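You operate a simulated robot arm through the tools that you are given. There is no shell and no other tool.

Carry out the task below with a simulated robot arm. There is one attempt and no reset: what you move stays moved.

TASK
Clamp the orange-band body in the vise and fit the drip cup.
Fine: the blue-band body goes in the rack's free slot.

It is judged by the outcome, as a careful person would: the job done as asked, and still so three seconds after it is handed in. It fails if anything else is knocked over, pushed out of place, dropped, spilled or broken.

THE ROBOT
A 7-joint arm with a three-finger gripper, fixed in place. Base frame: the origin is at the foot of the arm, x ahead of it, y to its left, z up; the work surface is at about z = 93. Units: cm, degrees, N and s.
Its first joint turns from -166.0 to 166.0 degrees. Payload 2.69 kg.
The tool frame sits at the grasp point between the pads (the TCP): z along the fingers, y along the line on which they close. The tips reach 3 cm beyond it. The gripper opens to 12.8 cm. The gripper's body begins 11.7 cm behind the TCP.
Orientation is that of the tool frame in the base frame, as a unit quaternion [x, y, z, w]. With the fingers straight down and closing along the base's y, the tool's x points along the base's -x, its y along +y and its z along -z.

THE INTERFACE
- The arm moves only by the tool nudge_tool. Its argument "motion" is a list of rows, each a list of 3 entries, a list of its own where there are three numbers: the gripper command, from -1 (shut) to 1 (fully open), values between in proportion, then the shift along the tool's x, y, z in units of 20 mm (1.0 is 20 mm), then the turn, a rotation vector about the tool's x, y, z in units of 6 degrees (1.0 is 6 degrees). In form: [[gripper, [tx, ty, tz], [wx, wy, wz]], ...]. A call has 1 to 20 rows; each row shifts and turns the commanded pose from where the row before left it, along the tool's axes as they then stand. A call with a number of a shift or a turn outside -1 to 1 is refused whole. Each row takes 0.2 s and may step no farther than 5 cm and 8.6 degrees from the row before; otherwise, or with a gripper value out of range, the whole call is refused. Where a pose cannot be reached the arm comes as near as it can. A force on the tool above 40 N (or 10 N above the force at the start of the call, whichever is more), or a blocked arm, ends the call early, and 0.2 s more pass. The fingers move at their own pace and stop on an object; they squeeze with about 35 N. The grip force told is the motor's: it shows also when the fingers shut on nothing. Time passes only in rows, and 0.2 s behind the last, so rows that do not move let the fingers close. It gives the time, the measured TCP pose, the force on the tool (base axes), the opening and the grip force at its end, in the units of the frame above (readings bear some noise), with the torque about the TCP (base axes, N m) and any sound that the robot's microphone picked up.
- Cameras (640 x 400 px; columns grow to the right, rows downward): "scene" is fixed at [21.89, 49.96, 165.94]; the picture's right is [-0.47, -0.88, 0.00], its down [-0.67, 0.36, -0.65] and it looks along [0.58, -0.31, -0.76] (base axes); focal length 244 px, centre (320, 200). "wrist" rides on the gripper at [5.8, 5.4, -13.1] in the tool frame; the picture's right is [-0.68, 0.74, 0.00], its down [-0.62, -0.57, -0.55] and it looks along [-0.40, -0.37, 0.84] (tool axes); focal length 234 px, centre (320, 200). There is no depth. A picture from a camera that has moved, and an enlarged one, comes with that camera's place and axes in the base frame and with its lens.
- grab_frame(camera): a new picture of that camera. It takes no simulated time.
- slide_trunk(by): slides the trunk up (or, below 0, down) by that many cm; the arm rides with it, the base frame stays. It gives what a move gives, with no picture.
- close_up(camera, box): a new picture of the part [left, top, right, bottom] of that camera's present view, enlarged. It takes no simulated time.
- hand_in(): hands the job in; it is judged then, once.

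Nothing tells you positions but the pictures and the camera data. Unless the task says otherwise, let go and move clear before handing in.

The tools are called after "Emit:" as name(argument=value, ...) on one line, values as JSON. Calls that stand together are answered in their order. nudge_tool: Moves the arm, as the interface text tells. Its arguments: {"type":"object","properties":{"motion":{"type":"array","items":{"type":"array"}}},"required":["motion"]} The other tools are called the same way: slide_trunk (by) slides the trunk up or down; grab_frame (camera) takes a picture; close_up (camera, box) takes an enlarged picture of a part of a camera's view; hand_in () hands the job in.

At the start:

```text
time: 0.0
tcp_pos: [56.04, 41.44, 144.88]
orientation: [0.0, 1.0, 0.0, 0.001]
force: [0.4, 0.0, -0.5]
wrist_torque: [-0.01, 0.0, -0.02]
width: 12.81
grasp_force: 0.0
trunk travel left (down, up): [-15.0, 20.0]
```

scene: 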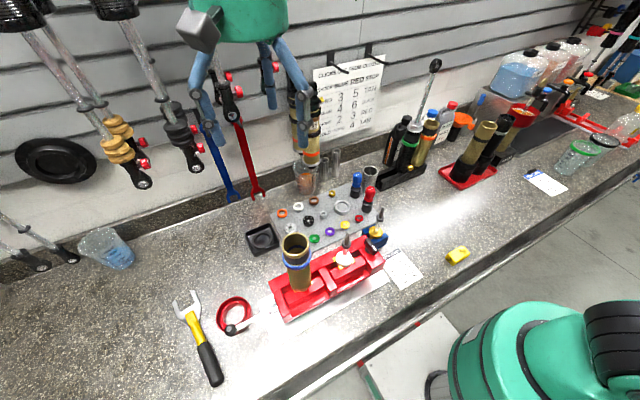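
wrist: 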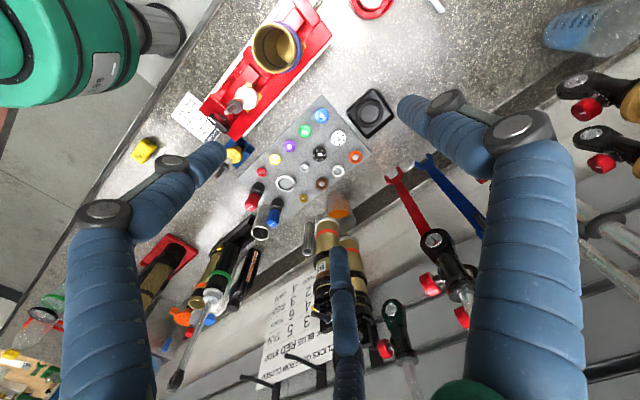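

I see a bench with a red vise holding a bronze body with a blue band. There are also a rack, various tools and a black square cup-like part. I'll take enlarged views before moving.

Emit:
close_up(camera="scene", box=[220, 180, 420, 320])

Emit:
close_up(camera="scene", box=[360, 60, 540, 200])

Emit:
close_up(camera="scene", box=[240, 60, 400, 220])

Emit:
close_up(camera="scene", box=[480, 30, 640, 200])

Emit:
close_up(camera="scene", box=[60, 200, 300, 390])

Emit:
close_up(camera="wrist", box=[180, 0, 400, 200])

Emit:
close_up(camera="wrist", box=[0, 160, 400, 400])

```text
2.86 times, centred on (320, 250) of scene
camera zoom: at [21.89, 49.96, 165.94], right [-0.47, -0.88, 0.0], down [-0.67, 0.36, -0.65], along [0.58, -0.31, -0.76], focal length 698 px, centre (320, 57)
```

zoom: 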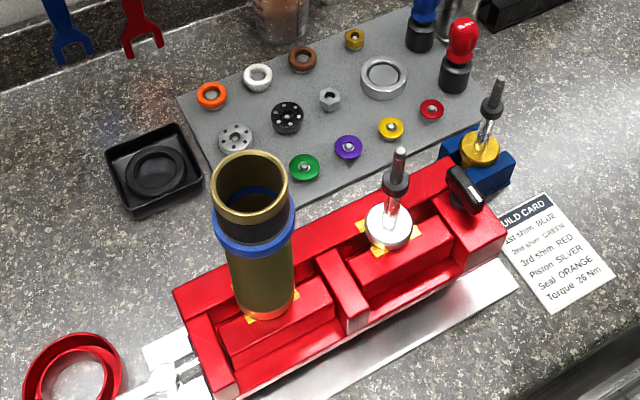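

```text
2.86 times, centred on (450, 130) of scene
camera zoom: at [21.89, 49.96, 165.94], right [-0.47, -0.88, 0.0], down [-0.67, 0.36, -0.65], along [0.58, -0.31, -0.76], focal length 698 px, centre (-51, 400)
```

zoom: 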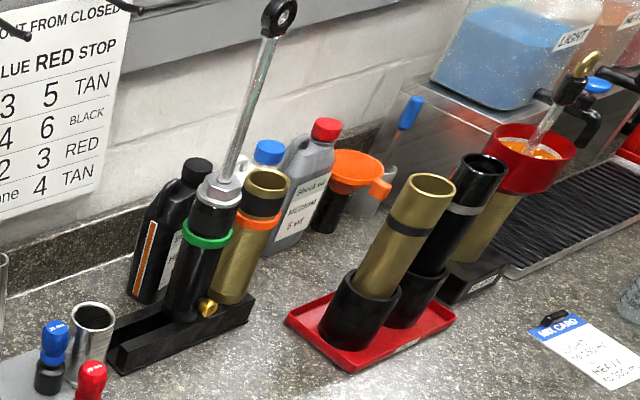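

```text
2.50 times, centred on (320, 140) of scene
camera zoom: at [21.89, 49.96, 165.94], right [-0.47, -0.88, 0.0], down [-0.67, 0.36, -0.65], along [0.58, -0.31, -0.76], focal length 611 px, centre (320, 350)
```

zoom: 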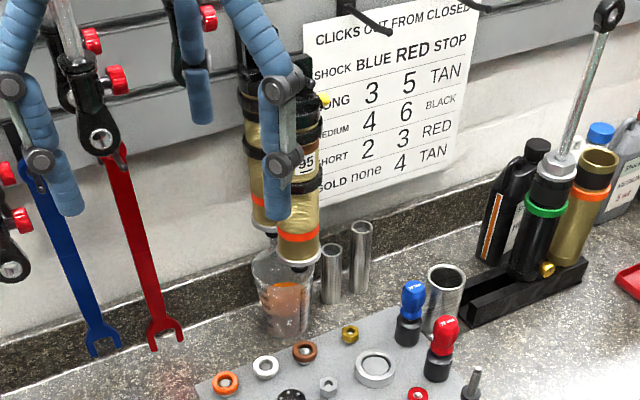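

```text
2.35 times, centred on (560, 115) of scene
camera zoom: at [21.89, 49.96, 165.94], right [-0.47, -0.88, 0.0], down [-0.67, 0.36, -0.65], along [0.58, -0.31, -0.76], focal length 575 px, centre (-245, 400)
```

zoom: 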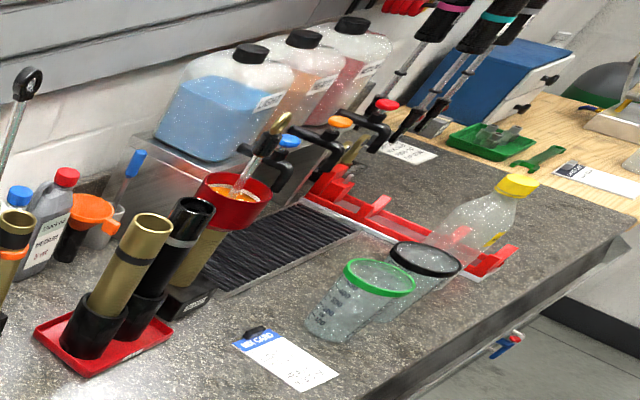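

```text
2.11 times, centred on (180, 295) of scene
camera zoom: at [21.89, 49.96, 165.94], right [-0.47, -0.88, 0.0], down [-0.67, 0.36, -0.65], along [0.58, -0.31, -0.76], focal length 514 px, centre (615, 0)
```

zoom: 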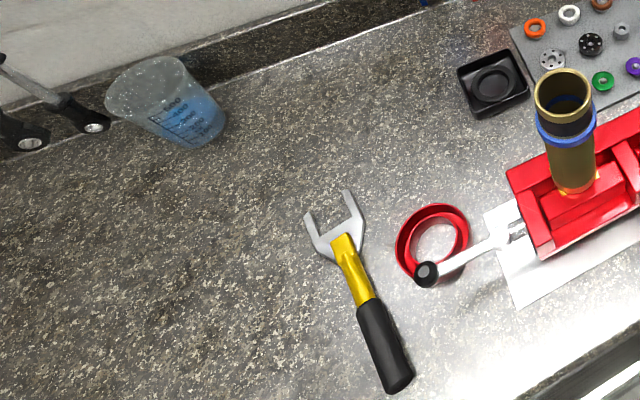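

```text
2.00 times, centred on (290, 100) of wrist
camera zoom: at [50.23, 46.91, 157.94], right [0.68, 0.74, 0.0], down [0.62, -0.57, 0.55], along [0.4, -0.37, -0.84], focal length 468 px, centre (380, 400)
```

zoom: 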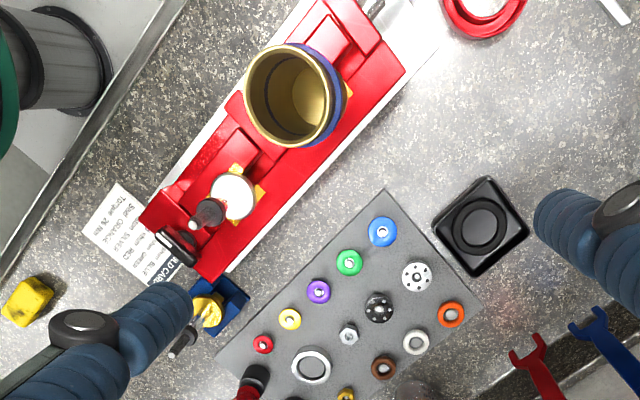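

```text
1.60 times, centred on (200, 280) of wrist
camera zoom: at [50.23, 46.91, 157.94], right [0.68, 0.74, 0.0], down [0.62, -0.57, 0.55], along [0.4, -0.37, -0.84], focal length 375 px, centre (512, 72)
```

zoom: 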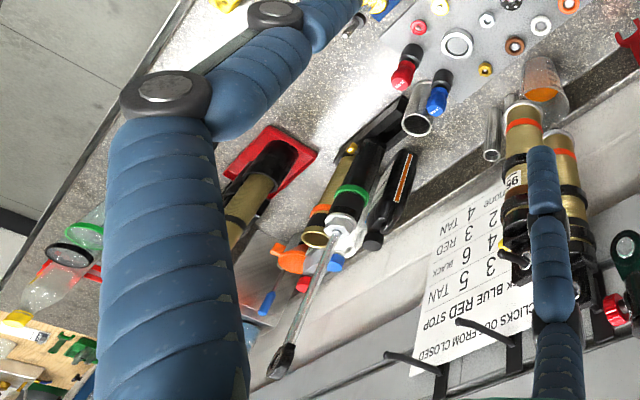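

The blue-band body stands in the red vise. The orange-band body is in the black rack, next to the green-band body with its shaft. A red ring cup lies by the vise lever. I'll zoom in on the vise mechanism, the rack and the red ring.

Emit:
close_up(camera="scene", box=[200, 270, 310, 340])

Emit:
close_up(camera="scene", box=[265, 225, 395, 325])

Emit:
close_up(camera="scene", box=[370, 100, 470, 200])

Emit:
close_up(camera="wrist", box=[240, 0, 400, 100])

Emit:
close_up(camera="scene", box=[440, 80, 560, 200])

```text
5.71 times, centred on (255, 305) of scene
camera zoom: at [21.89, 49.96, 165.94], right [-0.47, -0.88, 0.0], down [-0.67, 0.36, -0.65], along [0.58, -0.31, -0.76], focal length 1396 px, centre (691, -400)
```

zoom: 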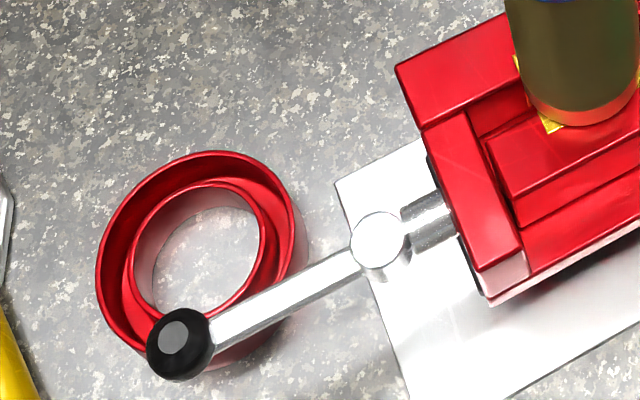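

```text
4.00 times, centred on (330, 275) of scene
camera zoom: at [21.89, 49.96, 165.94], right [-0.47, -0.88, 0.0], down [-0.67, 0.36, -0.65], along [0.58, -0.31, -0.76], focal length 977 px, centre (280, -100)
```

zoom: 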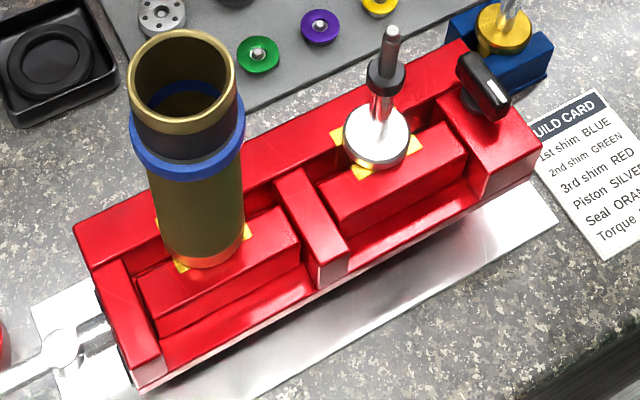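

```text
4.00 times, centred on (420, 150) of scene
camera zoom: at [21.89, 49.96, 165.94], right [-0.47, -0.88, 0.0], down [-0.67, 0.36, -0.65], along [0.58, -0.31, -0.76], focal length 977 px, centre (-80, 400)
```

zoom: 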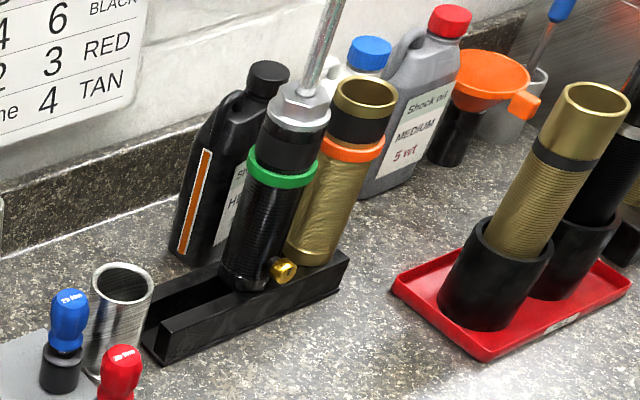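

```text
4.00 times, centred on (320, 50) of wrist
camera zoom: at [50.23, 46.91, 157.94], right [0.68, 0.74, 0.0], down [0.62, -0.57, 0.55], along [0.4, -0.37, -0.84], focal length 937 px, centre (320, 800)
```

zoom: 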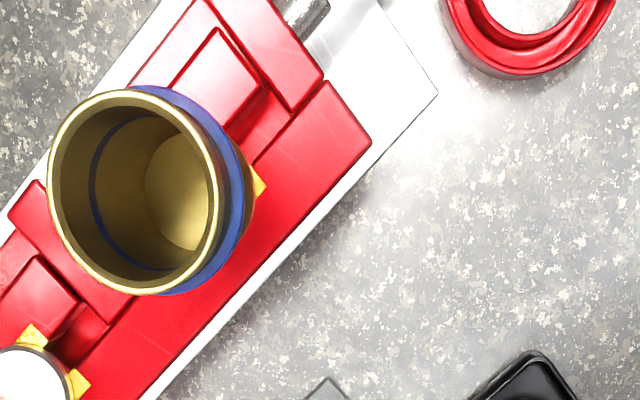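

```text
3.33 times, centred on (500, 140) of scene
camera zoom: at [21.89, 49.96, 165.94], right [-0.47, -0.88, 0.0], down [-0.67, 0.36, -0.65], along [0.58, -0.31, -0.76], focal length 814 px, centre (-280, 400)
```

zoom: 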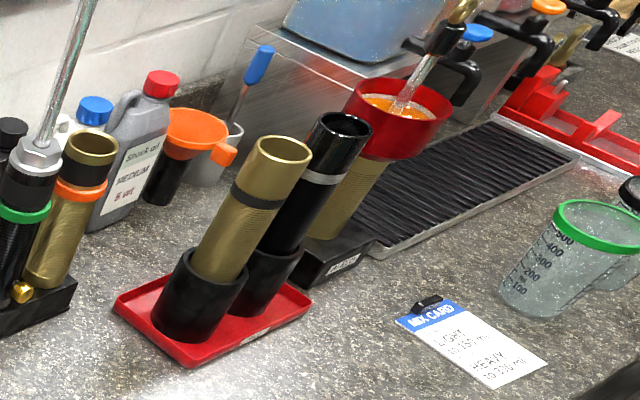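

The vise runs along base y, at about x 41–51 and y 17–50. Its lever sticks out at the +y end, roughly (46, 54) to (46, 63). I'll move the wrist camera over the lever for a second viewpoint.

Emit:
nudge_tool(motion=[[1, [1, 1, 1], [0, 0, 0]], [1, [1, 1, 1], [0, 0, 0]], [1, [1, 1, 1], [0, 0, 0]], [1, [1, 1, 1], [0, 0, 0]], [1, [1, 1, 1], [0, 0, 0]], [1, [1, 1, 1], [0, 0, 0]], [1, [1, 1, 1], [0, 0, 0]], [1, [0, 0, 0], [0, 0, 0]]])

Emit:
grab_frame(camera="wrist")

Emit:
grab_frame(camera="scene")

```text
time: 1.8
tcp_pos: [42.14, 55.63, 130.83]
orientation: [0.0, 1.0, 0.001, 0.0]
force: [-0.2, 1.4, -1.0]
wrist_torque: [-0.07, -0.04, -0.01]
width: 12.81
grasp_force: 0.1
trunk travel left (down, up): [-15.0, 20.0]
```

```text
taken
camera wrist: at [36.21, 60.96, 143.9], right [0.68, 0.74, 0.0], down [0.62, -0.57, 0.55], along [0.4, -0.37, -0.84], focal length 234 px, centre (320, 200)
```

wrist: 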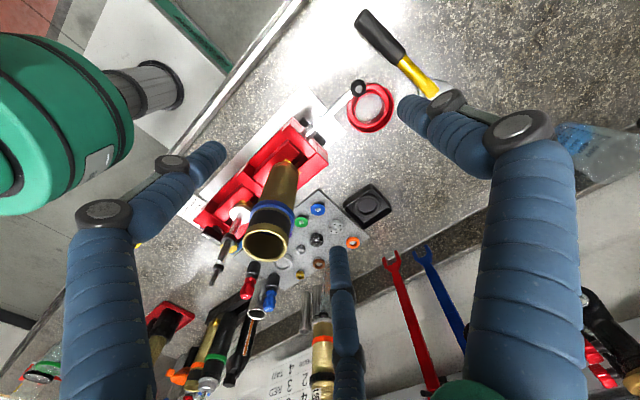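

```text
taken
```

scene: 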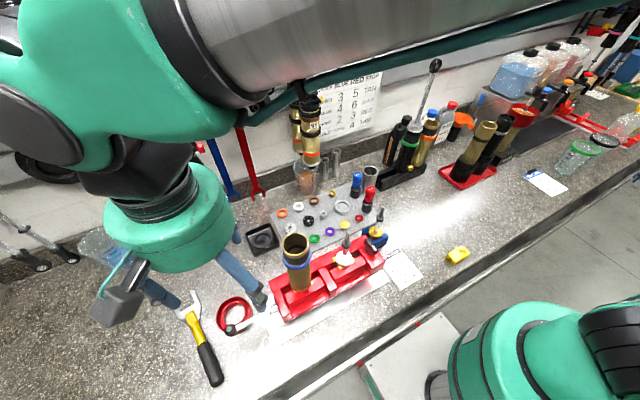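

Emit:
close_up(camera="wrist", box=[220, 60, 420, 180])

Emit:
close_up(camera="wrist", box=[280, 60, 400, 140])

Emit:
close_up(camera="scene", box=[200, 220, 340, 340])

```text
3.20 times, centred on (320, 120) of wrist
camera zoom: at [36.21, 60.96, 143.9], right [0.68, 0.74, 0.0], down [0.62, -0.57, 0.55], along [0.4, -0.37, -0.84], focal length 749 px, centre (320, 456)
```

zoom: 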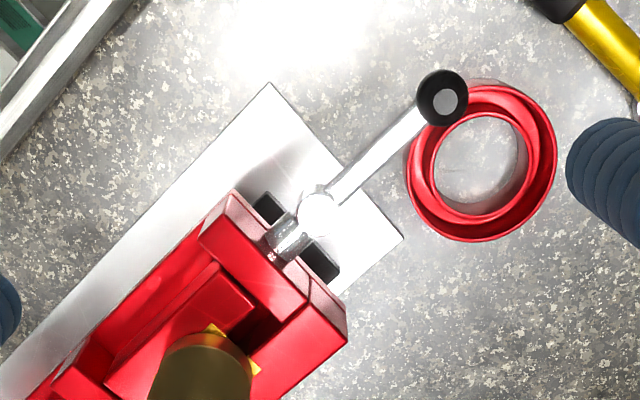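

```text
5.00 times, centred on (340, 100) of wrist
camera zoom: at [36.21, 60.96, 143.9], right [0.68, 0.74, 0.0], down [0.62, -0.57, 0.55], along [0.4, -0.37, -0.84], focal length 1171 px, centre (220, 700)
```

zoom: 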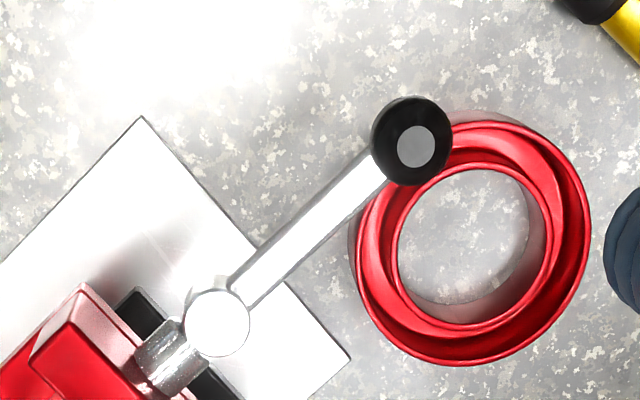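

```text
3.33 times, centred on (270, 280) of scene
camera zoom: at [21.89, 49.96, 165.94], right [-0.47, -0.88, 0.0], down [-0.67, 0.36, -0.65], along [0.58, -0.31, -0.76], focal length 814 px, centre (487, -67)
```

zoom: 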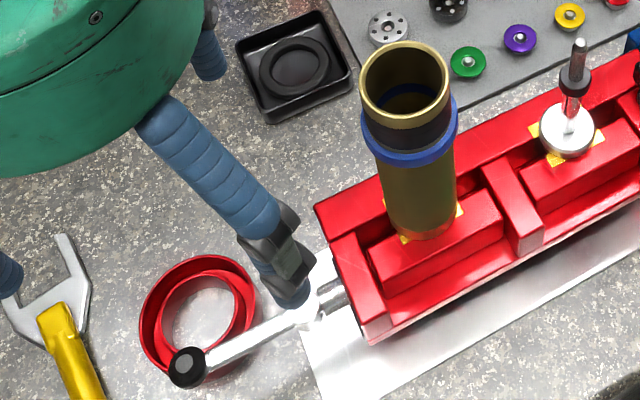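

The lever pivot is at about (44.3, 53.3) and its knob at (44, 61.7), at z about 102–103. The red ring cup rests on the bench near (51, 61.6). I'll zoom in on the far end of the vise and its other lever before touching anything.

Emit:
close_up(camera="wrist", box=[180, 120, 340, 280])

Emit:
close_up(camera="scene", box=[320, 220, 420, 300])

Emit:
close_up(camera="scene", box=[260, 230, 350, 320])

```text
2.50 times, centred on (260, 200) of wrist
camera zoom: at [36.21, 60.96, 143.9], right [0.68, 0.74, 0.0], down [0.62, -0.57, 0.55], along [0.4, -0.37, -0.84], focal length 585 px, centre (470, 200)
```

zoom: 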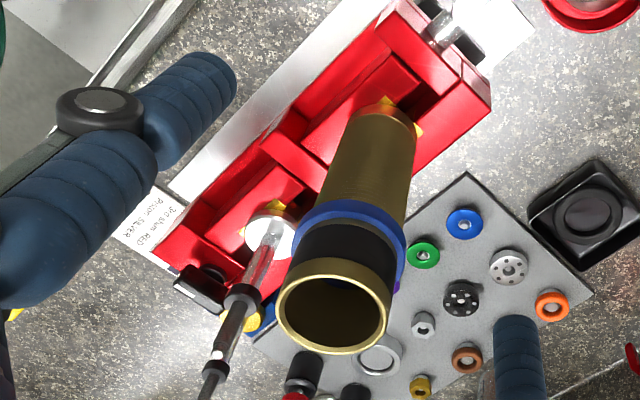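

```text
5.00 times, centred on (370, 260) of scene
camera zoom: at [21.89, 49.96, 165.94], right [-0.47, -0.88, 0.0], down [-0.67, 0.36, -0.65], along [0.58, -0.31, -0.76], focal length 1221 px, centre (70, -100)
```

zoom: 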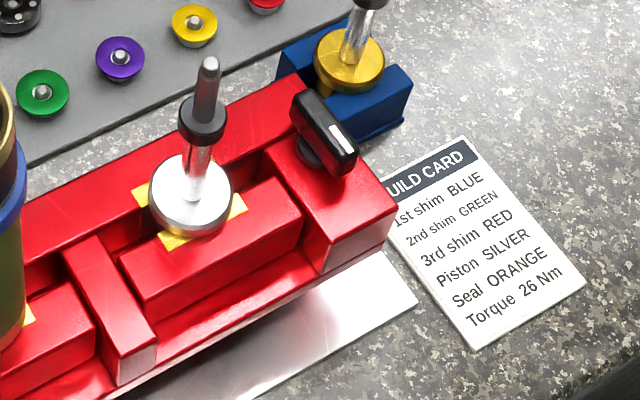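

```text
4.44 times, centred on (305, 275) of scene
camera zoom: at [21.89, 49.96, 165.94], right [-0.47, -0.88, 0.0], down [-0.67, 0.36, -0.65], along [0.58, -0.31, -0.76], focal length 1086 px, centre (387, -133)
```

zoom: 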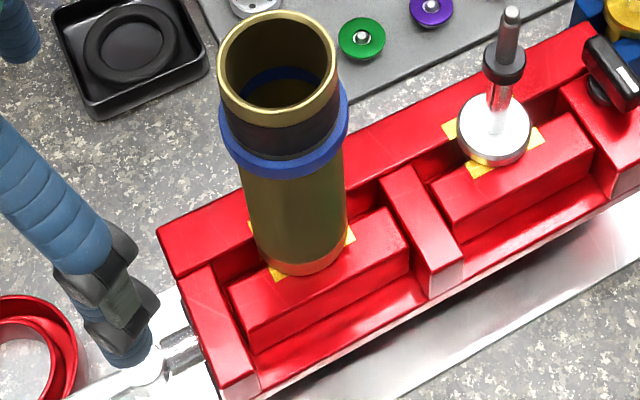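

The wrist view shows three blue digits. I'll close the gripper in free space here to see what really moves before planning grasps.

Emit:
nudge_tool(motion=[[-1, [0, 0, 0], [0, 0, 0]], [-1, [0, 0, 0], [0, 0, 0]], [-1, [0, 0, 0], [0, 0, 0]], [-1, [0, 0, 0], [0, 0, 0]]])

Emit:
grab_frame(camera="wrist")

Emit:
close_up(camera="scene", box=[80, 140, 320, 340])

```text
time: 2.8
tcp_pos: [42.04, 55.57, 130.87]
orientation: [0.0, 1.0, -0.001, 0.0]
force: [0.2, 1.2, 0.1]
wrist_torque: [0.01, 0.01, -0.01]
width: 0.21
grasp_force: 31.2
trunk travel left (down, up): [-15.0, 20.0]
```

```text
taken
camera wrist: at [36.26, 60.88, 143.92], right [0.68, 0.74, 0.0], down [0.62, -0.57, 0.55], along [0.4, -0.37, -0.84], focal length 234 px, centre (320, 200)
```

wrist: 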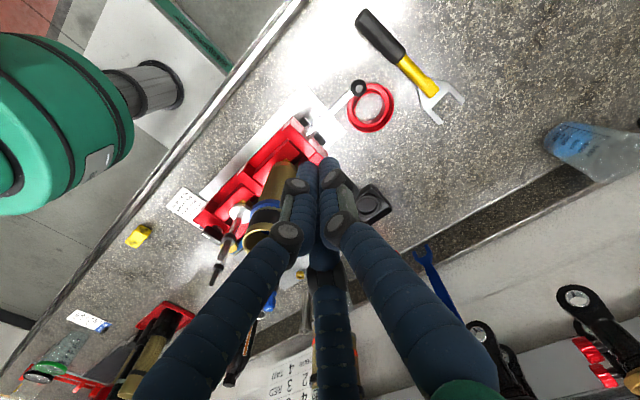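

```text
2.00 times, centred on (200, 240) of scene
camera zoom: at [21.89, 49.96, 165.94], right [-0.47, -0.88, 0.0], down [-0.67, 0.36, -0.65], along [0.58, -0.31, -0.76], focal length 488 px, centre (560, 120)
```

zoom: 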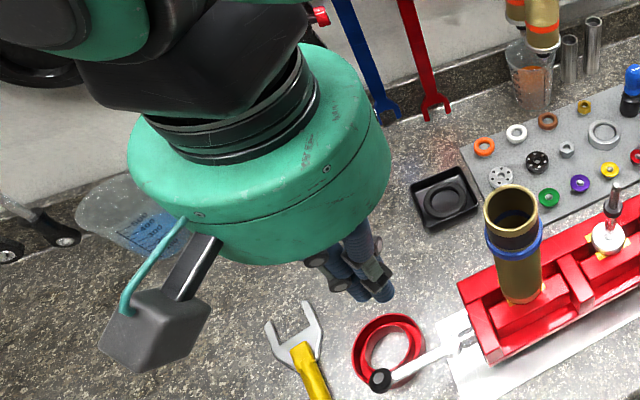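

All three digits close to the centre of the tool, so I'll treat the hand as a centric three-jaw. With the fingers shut I'll come down on the far (+x) side of the lever, ready to push it toward the robot.

Emit:
nudge_tool(motion=[[-1, [-1, 0.85, 0], [0, 0, 0]], [-1, [-1, 0.85, 0], [0, 0, 0]], [-1, [-1, 0, 0], [0, 0, 0]], [-1, [0, 0, 1], [0, 0, 0]], [-1, [0, 0, 1], [0, 0, 0]], [-1, [0, 0, 1], [0, 0, 0]], [-1, [0, 0, 1], [0, 0, 0]], [-1, [0, 0, 1], [0, 0, 0]], [-1, [0, 0, 1], [0, 0, 0]], [-1, [0, 0, 1], [0, 0, 0]], [-1, [0, 0, 1], [0, 0, 0]], [-1, [0, 0, 1], [0, 0, 0]], [-1, [0, 0, 1], [0, 0, 0]], [-1, [0, 0, 1], [0, 0, 0]], [-1, [0, 0, 0], [0, 0, 0]]])

Emit:
grab_frame(camera="wrist")

Emit:
close_up(camera="scene", box=[140, 220, 320, 340])

```text
time: 6.0
tcp_pos: [48.03, 58.97, 108.73]
orientation: [0.0, 1.0, 0.0, 0.0]
force: [0.3, 0.6, 0.3]
wrist_torque: [-0.02, 0.01, 0.0]
width: 0.23
grasp_force: 31.3
trunk travel left (down, up): [-15.0, 20.0]
```

```text
taken
camera wrist: at [42.23, 64.34, 121.84], right [0.68, 0.74, 0.0], down [0.62, -0.57, 0.55], along [0.4, -0.37, -0.84], focal length 234 px, centre (320, 200)
```

wrist: 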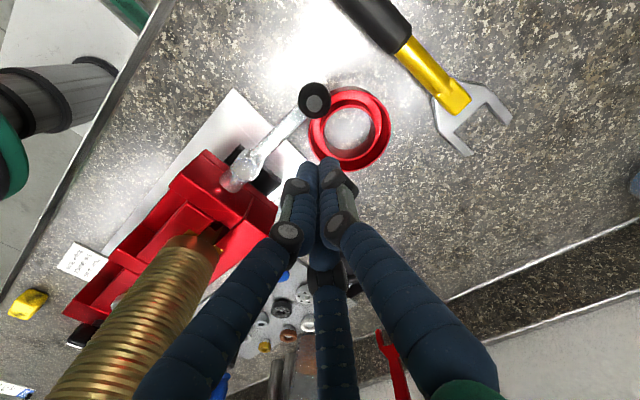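

```text
3.33 times, centred on (230, 280) of scene
camera zoom: at [21.89, 49.96, 165.94], right [-0.47, -0.88, 0.0], down [-0.67, 0.36, -0.65], along [0.58, -0.31, -0.76], focal length 814 px, centre (620, -67)
```

zoom: 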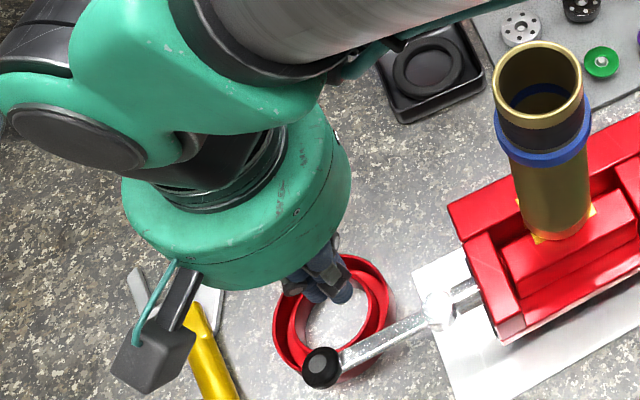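

Emit:
close_up(camera="wrist", box=[200, 60, 420, 200])

```text
2.86 times, centred on (310, 130) of wrist
camera zoom: at [42.23, 64.34, 121.84], right [0.68, 0.74, 0.0], down [0.62, -0.57, 0.55], along [0.4, -0.37, -0.84], focal length 669 px, centre (349, 400)
```

zoom: 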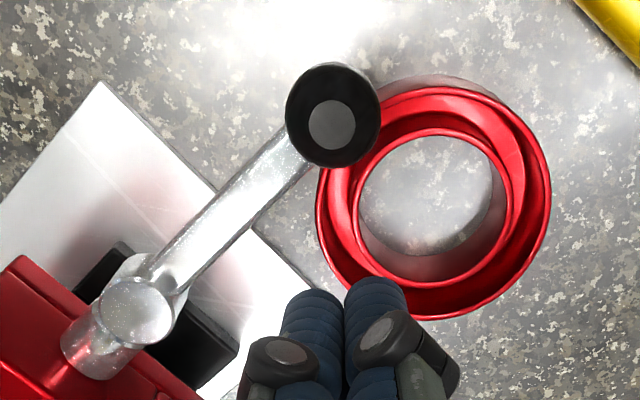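

The lever bar sits at z about 101–102 and the ring top at about 95.5. I'll lower the closed tips beside the bar and push gently toward -x in small steps, watching the force.

Emit:
nudge_tool(motion=[[-1, [0, 0, 0.9], [0, 0, 0]], [-1, [0, 0, 0.9], [0, 0, 0]], [-1, [0, 0, 0.9], [0, 0, 0]], [-1, [0.2, 0, 0], [0, 0, 0]], [-1, [0.2, 0, 0], [0, 0, 0]], [-1, [0.2, 0, 0], [0, 0, 0]], [-1, [0.2, 0, 0], [0, 0, 0]], [-1, [0.2, 0, 0], [0, 0, 0]], [-1, [0.1, 0, 0], [0, 0, 0]], [-1, [0.1, 0, 0], [0, 0, 0]], [-1, [0.1, 0, 0], [0, 0, 0]], [-1, [0, 0, 0], [0, 0, 0]]])

Emit:
close_up(camera="wrist", box=[200, 60, 420, 200])

Emit:
close_up(camera="scene", box=[180, 240, 320, 340])

```text
time: 8.6
tcp_pos: [45.43, 59.07, 103.5]
orientation: [0.0, 1.0, 0.0, 0.0]
force: [0.2, -0.3, 0.6]
wrist_torque: [0.04, 0.03, -0.01]
width: 0.18
grasp_force: 31.4
trunk travel left (down, up): [-15.0, 20.0]
```

```text
2.86 times, centred on (310, 130) of wrist
camera zoom: at [39.57, 64.3, 116.48], right [0.68, 0.74, 0.0], down [0.62, -0.57, 0.55], along [0.4, -0.37, -0.84], focal length 669 px, centre (349, 400)
```

zoom: 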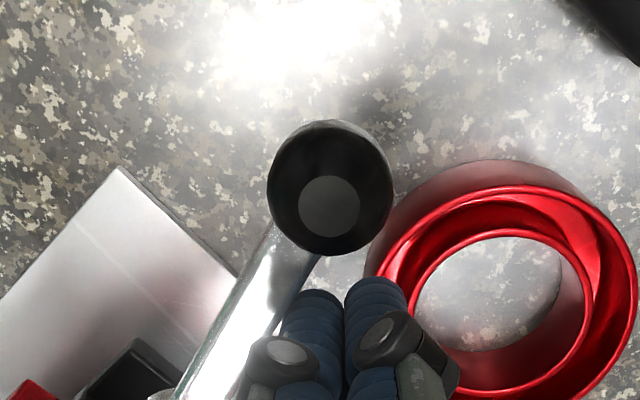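

```text
4.00 times, centred on (250, 290) of scene
camera zoom: at [21.89, 49.96, 165.94], right [-0.47, -0.88, 0.0], down [-0.67, 0.36, -0.65], along [0.58, -0.31, -0.76], focal length 977 px, centre (600, -160)
```

zoom: 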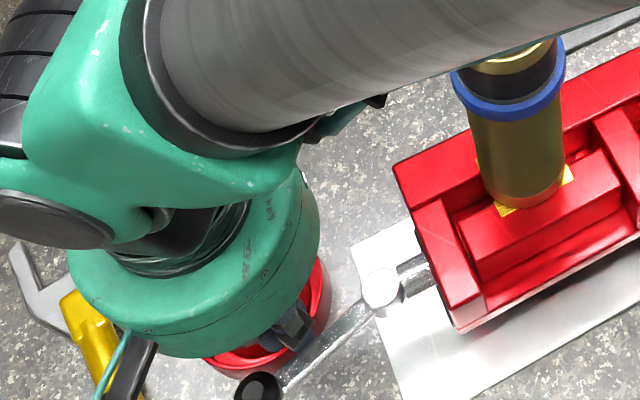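

The lever swung toward -x with almost no force: the knob moved about 2 cm. I'll keep pushing it around its vertical pivot.

Emit:
nudge_tool(motion=[[-1, [0.25, 0.02, 0], [0, 0, 0]], [-1, [0.25, 0.02, 0], [0, 0, 0]], [-1, [0.25, 0.02, 0], [0, 0, 0]], [-1, [0.25, 0.02, 0], [0, 0, 0]], [-1, [0.25, 0.02, 0], [0, 0, 0]], [-1, [0.19, -0.06, 0], [0, 0, 0]], [-1, [0.19, -0.06, 0], [0, 0, 0]], [-1, [0.19, -0.06, 0], [0, 0, 0]], [-1, [0.19, -0.06, 0], [0, 0, 0]], [-1, [0, 0, 0], [0, 0, 0]]])

Emit:
grab_frame(camera="wrist")

Emit:
close_up(camera="scene", box=[220, 240, 360, 340])

```text
time: 10.8
tcp_pos: [41.38, 58.71, 103.44]
orientation: [-0.001, 1.0, 0.001, 0.0]
force: [0.0, 0.0, 0.1]
wrist_torque: [-0.02, -0.01, -0.01]
width: 0.18
grasp_force: 31.6
trunk travel left (down, up): [-15.0, 20.0]
```

```text
taken
camera wrist: at [35.64, 64.02, 116.57], right [0.68, 0.74, 0.0], down [0.62, -0.57, 0.55], along [0.4, -0.37, -0.84], focal length 234 px, centre (320, 200)
```

wrist: 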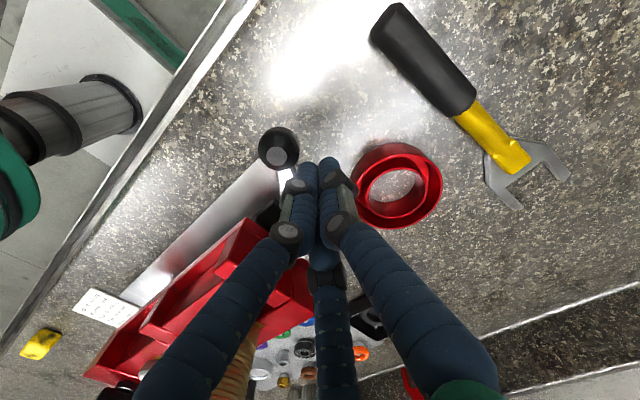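

```text
4.00 times, centred on (290, 290) of scene
camera zoom: at [21.89, 49.96, 165.94], right [-0.47, -0.88, 0.0], down [-0.67, 0.36, -0.65], along [0.58, -0.31, -0.76], focal length 977 px, centre (440, -160)
```

zoom: 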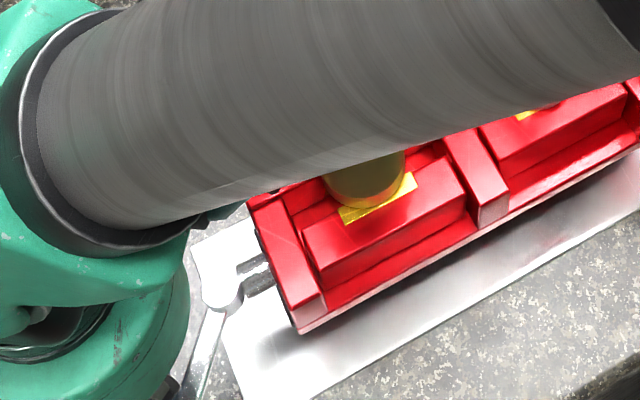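

The lever is moving and the jaw is backing away from the body. I'll continue the arc to about 90°.

Emit:
nudge_tool(motion=[[-1, [0.23, -0.13, 0], [0, 0, 0]], [-1, [0.23, -0.13, 0], [0, 0, 0]], [-1, [0.23, -0.14, 0], [0, 0, 0]], [-1, [0.18, -0.2, 0], [0, 0, 0]], [-1, [0.18, -0.2, 0], [0, 0, 0]], [-1, [0.18, -0.2, 0], [0, 0, 0]], [-1, [0.12, -0.22, 0], [0, 0, 0]], [-1, [0.12, -0.22, 0], [0, 0, 0]], [-1, [0.1, -0.22, 0], [0, 0, 0]], [-1, [0, 0, 0], [0, 0, 0]]])

Emit:
grab_frame(camera="wrist")

Emit:
close_up(camera="scene", box=[220, 240, 360, 340])

```text
time: 13.0
tcp_pos: [38.19, 55.42, 103.51]
orientation: [0.0, 1.0, 0.0, 0.0]
force: [-0.3, -0.7, 0.2]
wrist_torque: [-0.01, 0.0, 0.01]
width: 0.19
grasp_force: 31.1
trunk travel left (down, up): [-15.0, 20.0]
```

```text
taken
camera wrist: at [32.46, 60.71, 116.57], right [0.68, 0.74, 0.0], down [0.62, -0.57, 0.55], along [0.4, -0.37, -0.84], focal length 234 px, centre (320, 200)
```

wrist: 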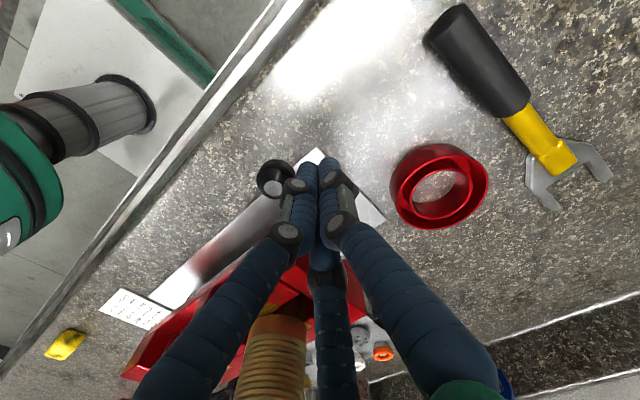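

```text
4.00 times, centred on (290, 290) of scene
camera zoom: at [21.89, 49.96, 165.94], right [-0.47, -0.88, 0.0], down [-0.67, 0.36, -0.65], along [0.58, -0.31, -0.76], focal length 977 px, centre (440, -160)
```

zoom: 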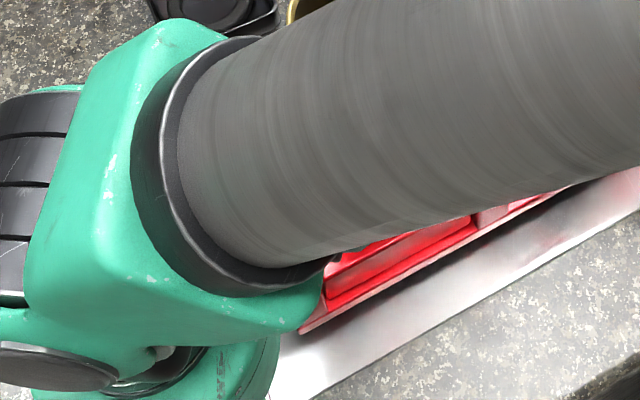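

Now I'll back off the lever and rise to see the vise state.

Emit:
nudge_tool(motion=[[-1, [0, 0.4, 0], [0, 0, 0]], [-1, [0, 0, -1], [0, 0, 0]], [-1, [0, 0, -1], [0, 0, 0]], [-1, [0, 0, -1], [0, 0, 0]], [-1, [0, 0, -1], [0, 0, 0]], [-1, [0, 0, -1], [0, 0, 0]], [-1, [0, 0, -1], [0, 0, 0]], [-1, [0, 0, -1], [0, 0, 0]], [-1, [0, 0, -1], [0, 0, 0]], [-1, [0, 0, -1], [0, 0, 0]], [-1, [0, 0, -1], [0, 0, 0]], [-1, [0, 0, -1], [0, 0, 0]], [-1, [0, 0.8, -1], [0, 0, 0]], [-1, [0, 1, -1], [0, 0, 0]], [-1, [0, 1, -1], [0, 0, 0]], [-1, [0, 1, -1], [0, 0, 0]], [-1, [0, 0, 0], [0, 0, 0]]])

Emit:
grab_frame(camera="wrist")

Emit:
grab_frame(camera="scene")

Emit:
close_up(camera="scene", box=[220, 240, 360, 340])

```text
time: 16.6
tcp_pos: [38.21, 63.88, 133.45]
orientation: [0.0, 1.0, -0.001, 0.0]
force: [-0.6, 1.2, 0.1]
wrist_torque: [-0.02, 0.01, -0.02]
width: 0.19
grasp_force: 31.4
trunk travel left (down, up): [-15.0, 20.0]
```

```text
taken
camera wrist: at [32.39, 69.19, 146.48], right [0.68, 0.74, 0.0], down [0.62, -0.57, 0.55], along [0.4, -0.37, -0.84], focal length 234 px, centre (320, 200)
```

wrist: 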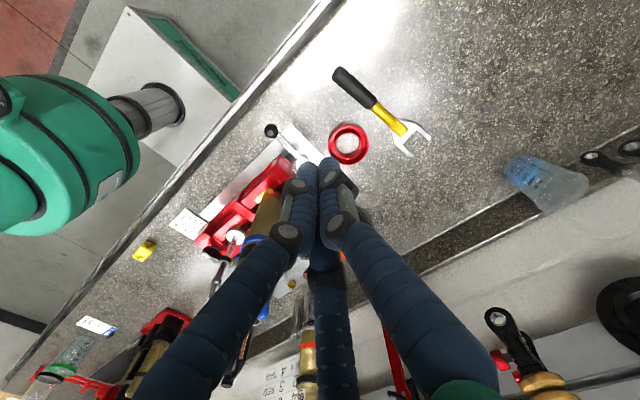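

```text
taken
```

scene: 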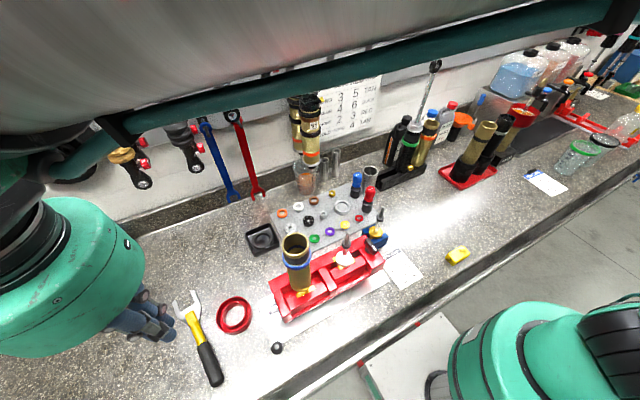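

```text
4.00 times, centred on (290, 290) of scene
camera zoom: at [21.89, 49.96, 165.94], right [-0.47, -0.88, 0.0], down [-0.67, 0.36, -0.65], along [0.58, -0.31, -0.76], focal length 977 px, centre (440, -160)
```

zoom: 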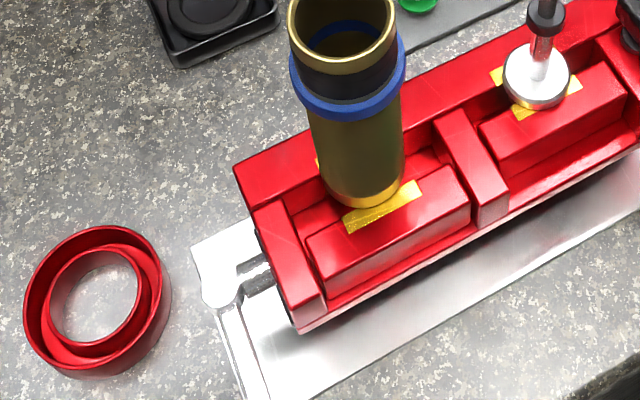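

The vise is open: the jaw has pulled back from the blue-band body, which still stands upright. Next I'll move above it, at about (46.1, 42.6), open the hand and turn 90° so it closes along base x.

Emit:
nudge_tool(motion=[[-1, [-0.36, -0.97, 0], [0, 0, 0]], [-1, [-0.36, -0.97, 0], [0, 0, 0]], [-1, [-0.36, -0.97, 0], [0, 0, 0]], [-1, [-0.36, -0.97, 0], [0, 0, 0]], [-1, [-0.36, -0.97, 0], [0, 0, 0]], [-1, [-0.36, -0.97, 0], [0, 0, 0]], [-1, [-0.36, -0.97, 0], [0, 0, 0]], [-1, [-0.36, -0.97, 0], [0, 0, 0]], [-1, [-0.36, -0.97, 0], [0, 0, 0]], [-1, [-0.36, -0.97, 0], [0, 0, 0]], [-1, [-0.36, -0.97, 0], [0, 0, 0]], [1, [0, 0, 0], [0, 0, 0]], [1, [0, 0, 0], [0, 0, 0]]])

Emit:
nudge_tool(motion=[[1, [0, 0, 0], [0, 0, 1]], [1, [0, 0, 0], [0, 0, 1]], [1, [0, 0, 0], [0, 0, 1]], [1, [0, 0, 0], [0, 0, 1]], [1, [0, 0, 0], [0, 0, 1]], [1, [0, 0, 0], [0, 0, 1]], [1, [0, 0, 0], [0, 0, 1]], [1, [0, 0, 0], [0, 0, 1]], [1, [0, 0, 0], [0, 0, 1]], [1, [0, 0, 0], [0, 0, 1]], [1, [0, 0, 0], [0, 0, 1]], [1, [0, 0, 0], [0, 0, 1]], [1, [0, 0, 0], [0, 0, 1]], [1, [0, 0, 0], [0, 0, 1]], [1, [0, 0, 0], [0, 0, 1]], [1, [0, 0, 0], [0, 0, 0]]])

Emit:
grab_frame(camera="wrist")

Emit:
grab_frame(camera="scene")

```text
time: 19.4
tcp_pos: [46.27, 42.55, 133.5]
orientation: [0.0, 1.0, 0.0, 0.0]
force: [0.0, -0.3, 0.4]
wrist_torque: [-0.02, -0.01, 0.02]
width: 12.78
grasp_force: 0.0
trunk travel left (down, up): [-15.0, 20.0]
```

```text
time: 22.8
tcp_pos: [46.05, 42.5, 133.47]
orientation: [0.708, 0.707, 0.0, 0.001]
force: [1.0, -0.9, 0.1]
wrist_torque: [0.0, -0.02, 0.02]
width: 12.79
grasp_force: 0.0
trunk travel left (down, up): [-15.0, 20.0]
```

```text
taken
camera wrist: at [51.57, 48.18, 146.49], right [0.74, -0.68, 0.0], down [-0.57, -0.62, 0.55], along [-0.37, -0.4, -0.84], focal length 234 px, centre (320, 200)
```

wrist: 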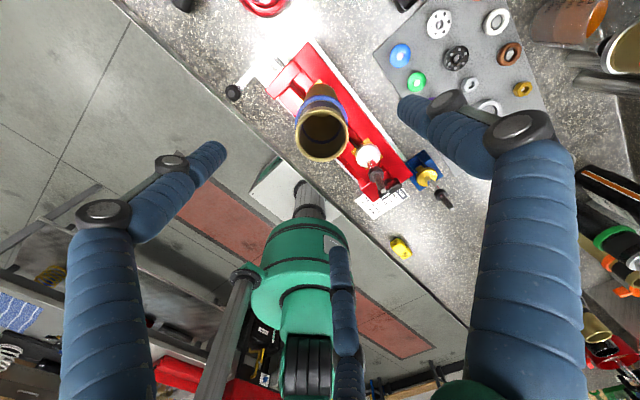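

```text
taken
```

scene: 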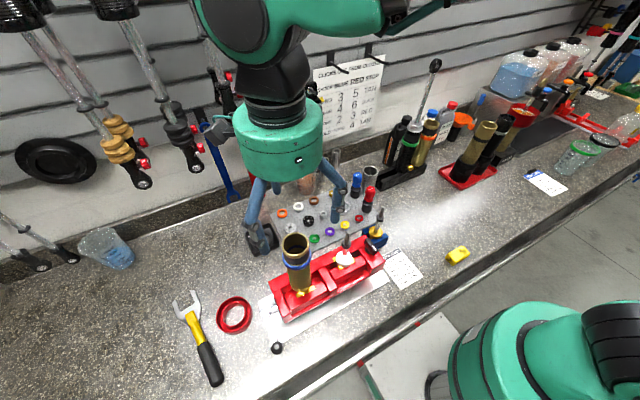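

Emit:
close_up(camera="wrist", box=[240, 60, 400, 180])

Emit:
close_up(camera="scene", box=[240, 220, 340, 320])

```text
3.33 times, centred on (320, 120) of wrist
camera zoom: at [51.57, 48.18, 146.49], right [0.74, -0.68, 0.0], down [-0.57, -0.62, 0.55], along [-0.37, -0.4, -0.84], focal length 781 px, centre (320, 467)
```

zoom: 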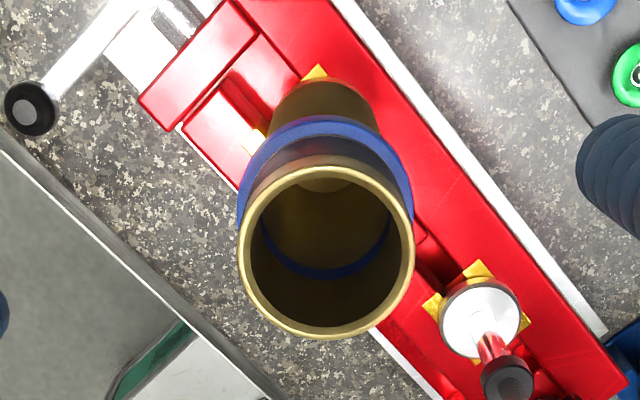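

```text
4.00 times, centred on (290, 270) of scene
camera zoom: at [21.89, 49.96, 165.94], right [-0.47, -0.88, 0.0], down [-0.67, 0.36, -0.65], along [0.58, -0.31, -0.76], focal length 977 px, centre (440, -80)
```

zoom: 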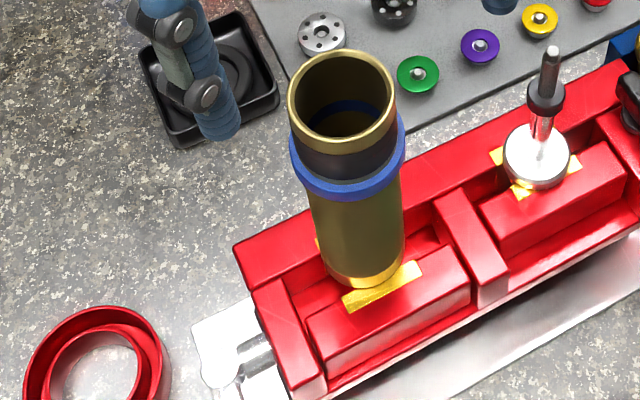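

The body's rim is triangulated at (46.6, 42.5, 122.1), with the blue band at about z 115.5–117.5. I'll descend and grip the bronze barrel just below the band.

Emit:
nudge_tool(motion=[[1, [0, 0.27, 0], [0, 0, 0]], [1, [0, 0, 1], [0, 0, 0]], [1, [0, 0, 1], [0, 0, 0]], [1, [0, 0, 1], [0, 0, 0]], [1, [0, 0, 1], [0, 0, 0]], [1, [0, 0, 1], [0, 0, 0]], [1, [0, 0, 1], [0, 0, 0]], [1, [0, 0, 1], [0, 0, 0]], [1, [0, 0, 1], [0, 0, 0]], [1, [0, 0, 0], [0, 0, 0]]])

Emit:
grab_frame(camera="wrist")

Emit:
close_up(camera="scene", box=[220, 180, 380, 320])

```text
time: 25.0
tcp_pos: [46.82, 42.56, 117.62]
orientation: [0.708, 0.706, 0.0, 0.0]
force: [0.9, -0.3, 0.2]
wrist_torque: [-0.01, 0.02, -0.01]
width: 12.81
grasp_force: 0.0
trunk travel left (down, up): [-15.0, 20.0]
```

```text
taken
camera wrist: at [52.2, 48.33, 130.63], right [0.74, -0.68, 0.0], down [-0.57, -0.62, 0.55], along [-0.37, -0.4, -0.84], focal length 234 px, centre (320, 200)
```

wrist: 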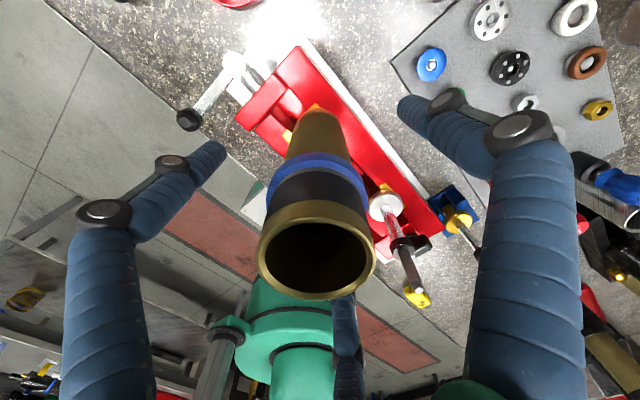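

```text
2.86 times, centred on (300, 250) of scene
camera zoom: at [21.89, 49.96, 165.94], right [-0.47, -0.88, 0.0], down [-0.67, 0.36, -0.65], along [0.58, -0.31, -0.76], focal length 698 px, centre (377, 57)
```

zoom: 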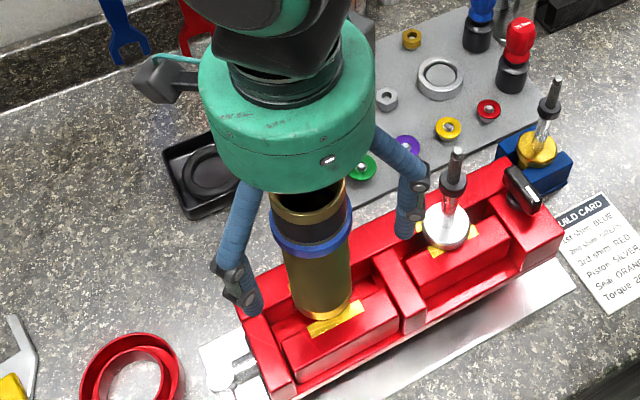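

Emit:
nudge_tool(motion=[[1, [0, -0.08, 1], [0, 0, 0]], [1, [0, 0, 1], [0, 0, 0]], [1, [0, 0, 0.9], [0, 0, 0]], [1, [0, 0, 0], [0, 0, 0]], [-0.3, [0, 0, 0], [0, 0, 0]], [-1, [0, 0, 0], [0, 0, 0]], [-1, [0, 0, 0], [0, 0, 0]], [-1, [0, 0, 0], [0, 0, 0]]])

Emit:
grab_frame(camera="wrist")

Emit:
close_up(camera="scene", box=[220, 180, 380, 320])

```text
time: 26.8
tcp_pos: [46.58, 42.54, 111.87]
orientation: [0.707, 0.707, 0.001, 0.0]
force: [-1.7, 4.1, 14.4]
wrist_torque: [0.51, 0.53, -0.07]
width: 5.33
grasp_force: 35.4
trunk travel left (down, up): [-15.0, 20.0]
```

```text
taken
camera wrist: at [51.93, 48.23, 124.87], right [0.74, -0.68, 0.0], down [-0.57, -0.62, 0.55], along [-0.37, -0.4, -0.84], focal length 234 px, centre (320, 200)
```

wrist: 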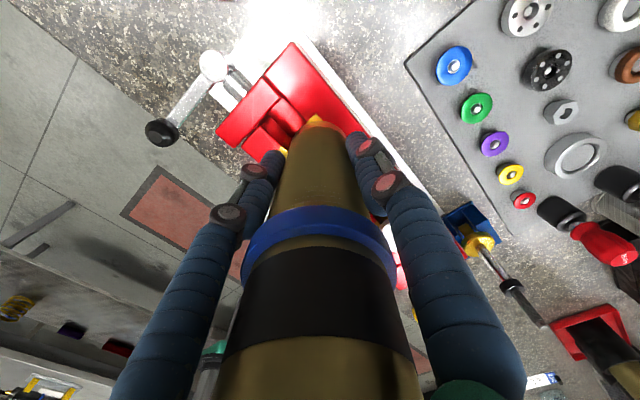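

```text
2.86 times, centred on (300, 250) of scene
camera zoom: at [21.89, 49.96, 165.94], right [-0.47, -0.88, 0.0], down [-0.67, 0.36, -0.65], along [0.58, -0.31, -0.76], focal length 698 px, centre (377, 57)
```

zoom: 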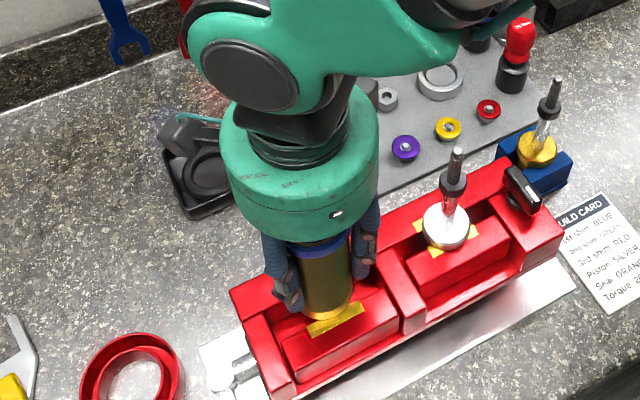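

The body is gripped (width 5.33). I'll lift it straight up.

Emit:
nudge_tool(motion=[[-1, [0, 0, -0.5], [0, 0, 0]], [-1, [0, 0, -0.5], [0, 0, 0]], [-1, [0, 0, -0.5], [0, 0, 0]], [-1, [0, 0, -0.5], [0, 0, 0]], [-1, [0, 0, -0.5], [0, 0, 0]], [-1, [0, 0, -0.5], [0, 0, 0]], [-1, [0, 0, -1], [0, 0, 0]], [-1, [0, 0, -1], [0, 0, 0]], [-1, [0, 0, -1], [0, 0, 0]], [-1, [0, 0, -1], [0, 0, 0]], [-1, [0, 0, -1], [0, 0, 0]], [-1, [0, 0, 0], [0, 0, 0]]])

Emit:
grab_frame(camera="wrist")

Emit:
grab_frame(camera="scene")

```text
time: 29.4
tcp_pos: [46.41, 42.27, 127.64]
orientation: [0.707, 0.707, 0.0, -0.001]
force: [0.1, -1.0, -4.9]
wrist_torque: [0.01, 0.0, 0.0]
width: 5.31
grasp_force: 34.8
trunk travel left (down, up): [-15.0, 20.0]
```

```text
taken
camera wrist: at [51.9, 48.13, 140.72], right [0.74, -0.68, 0.0], down [-0.57, -0.62, 0.55], along [-0.37, -0.4, -0.84], focal length 234 px, centre (320, 200)
```

wrist: 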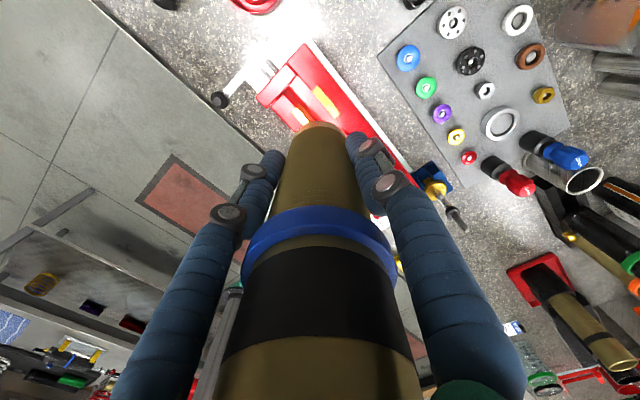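

```text
taken
```

scene: 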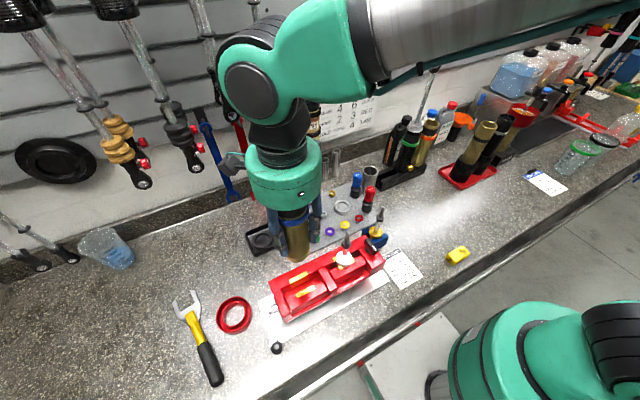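

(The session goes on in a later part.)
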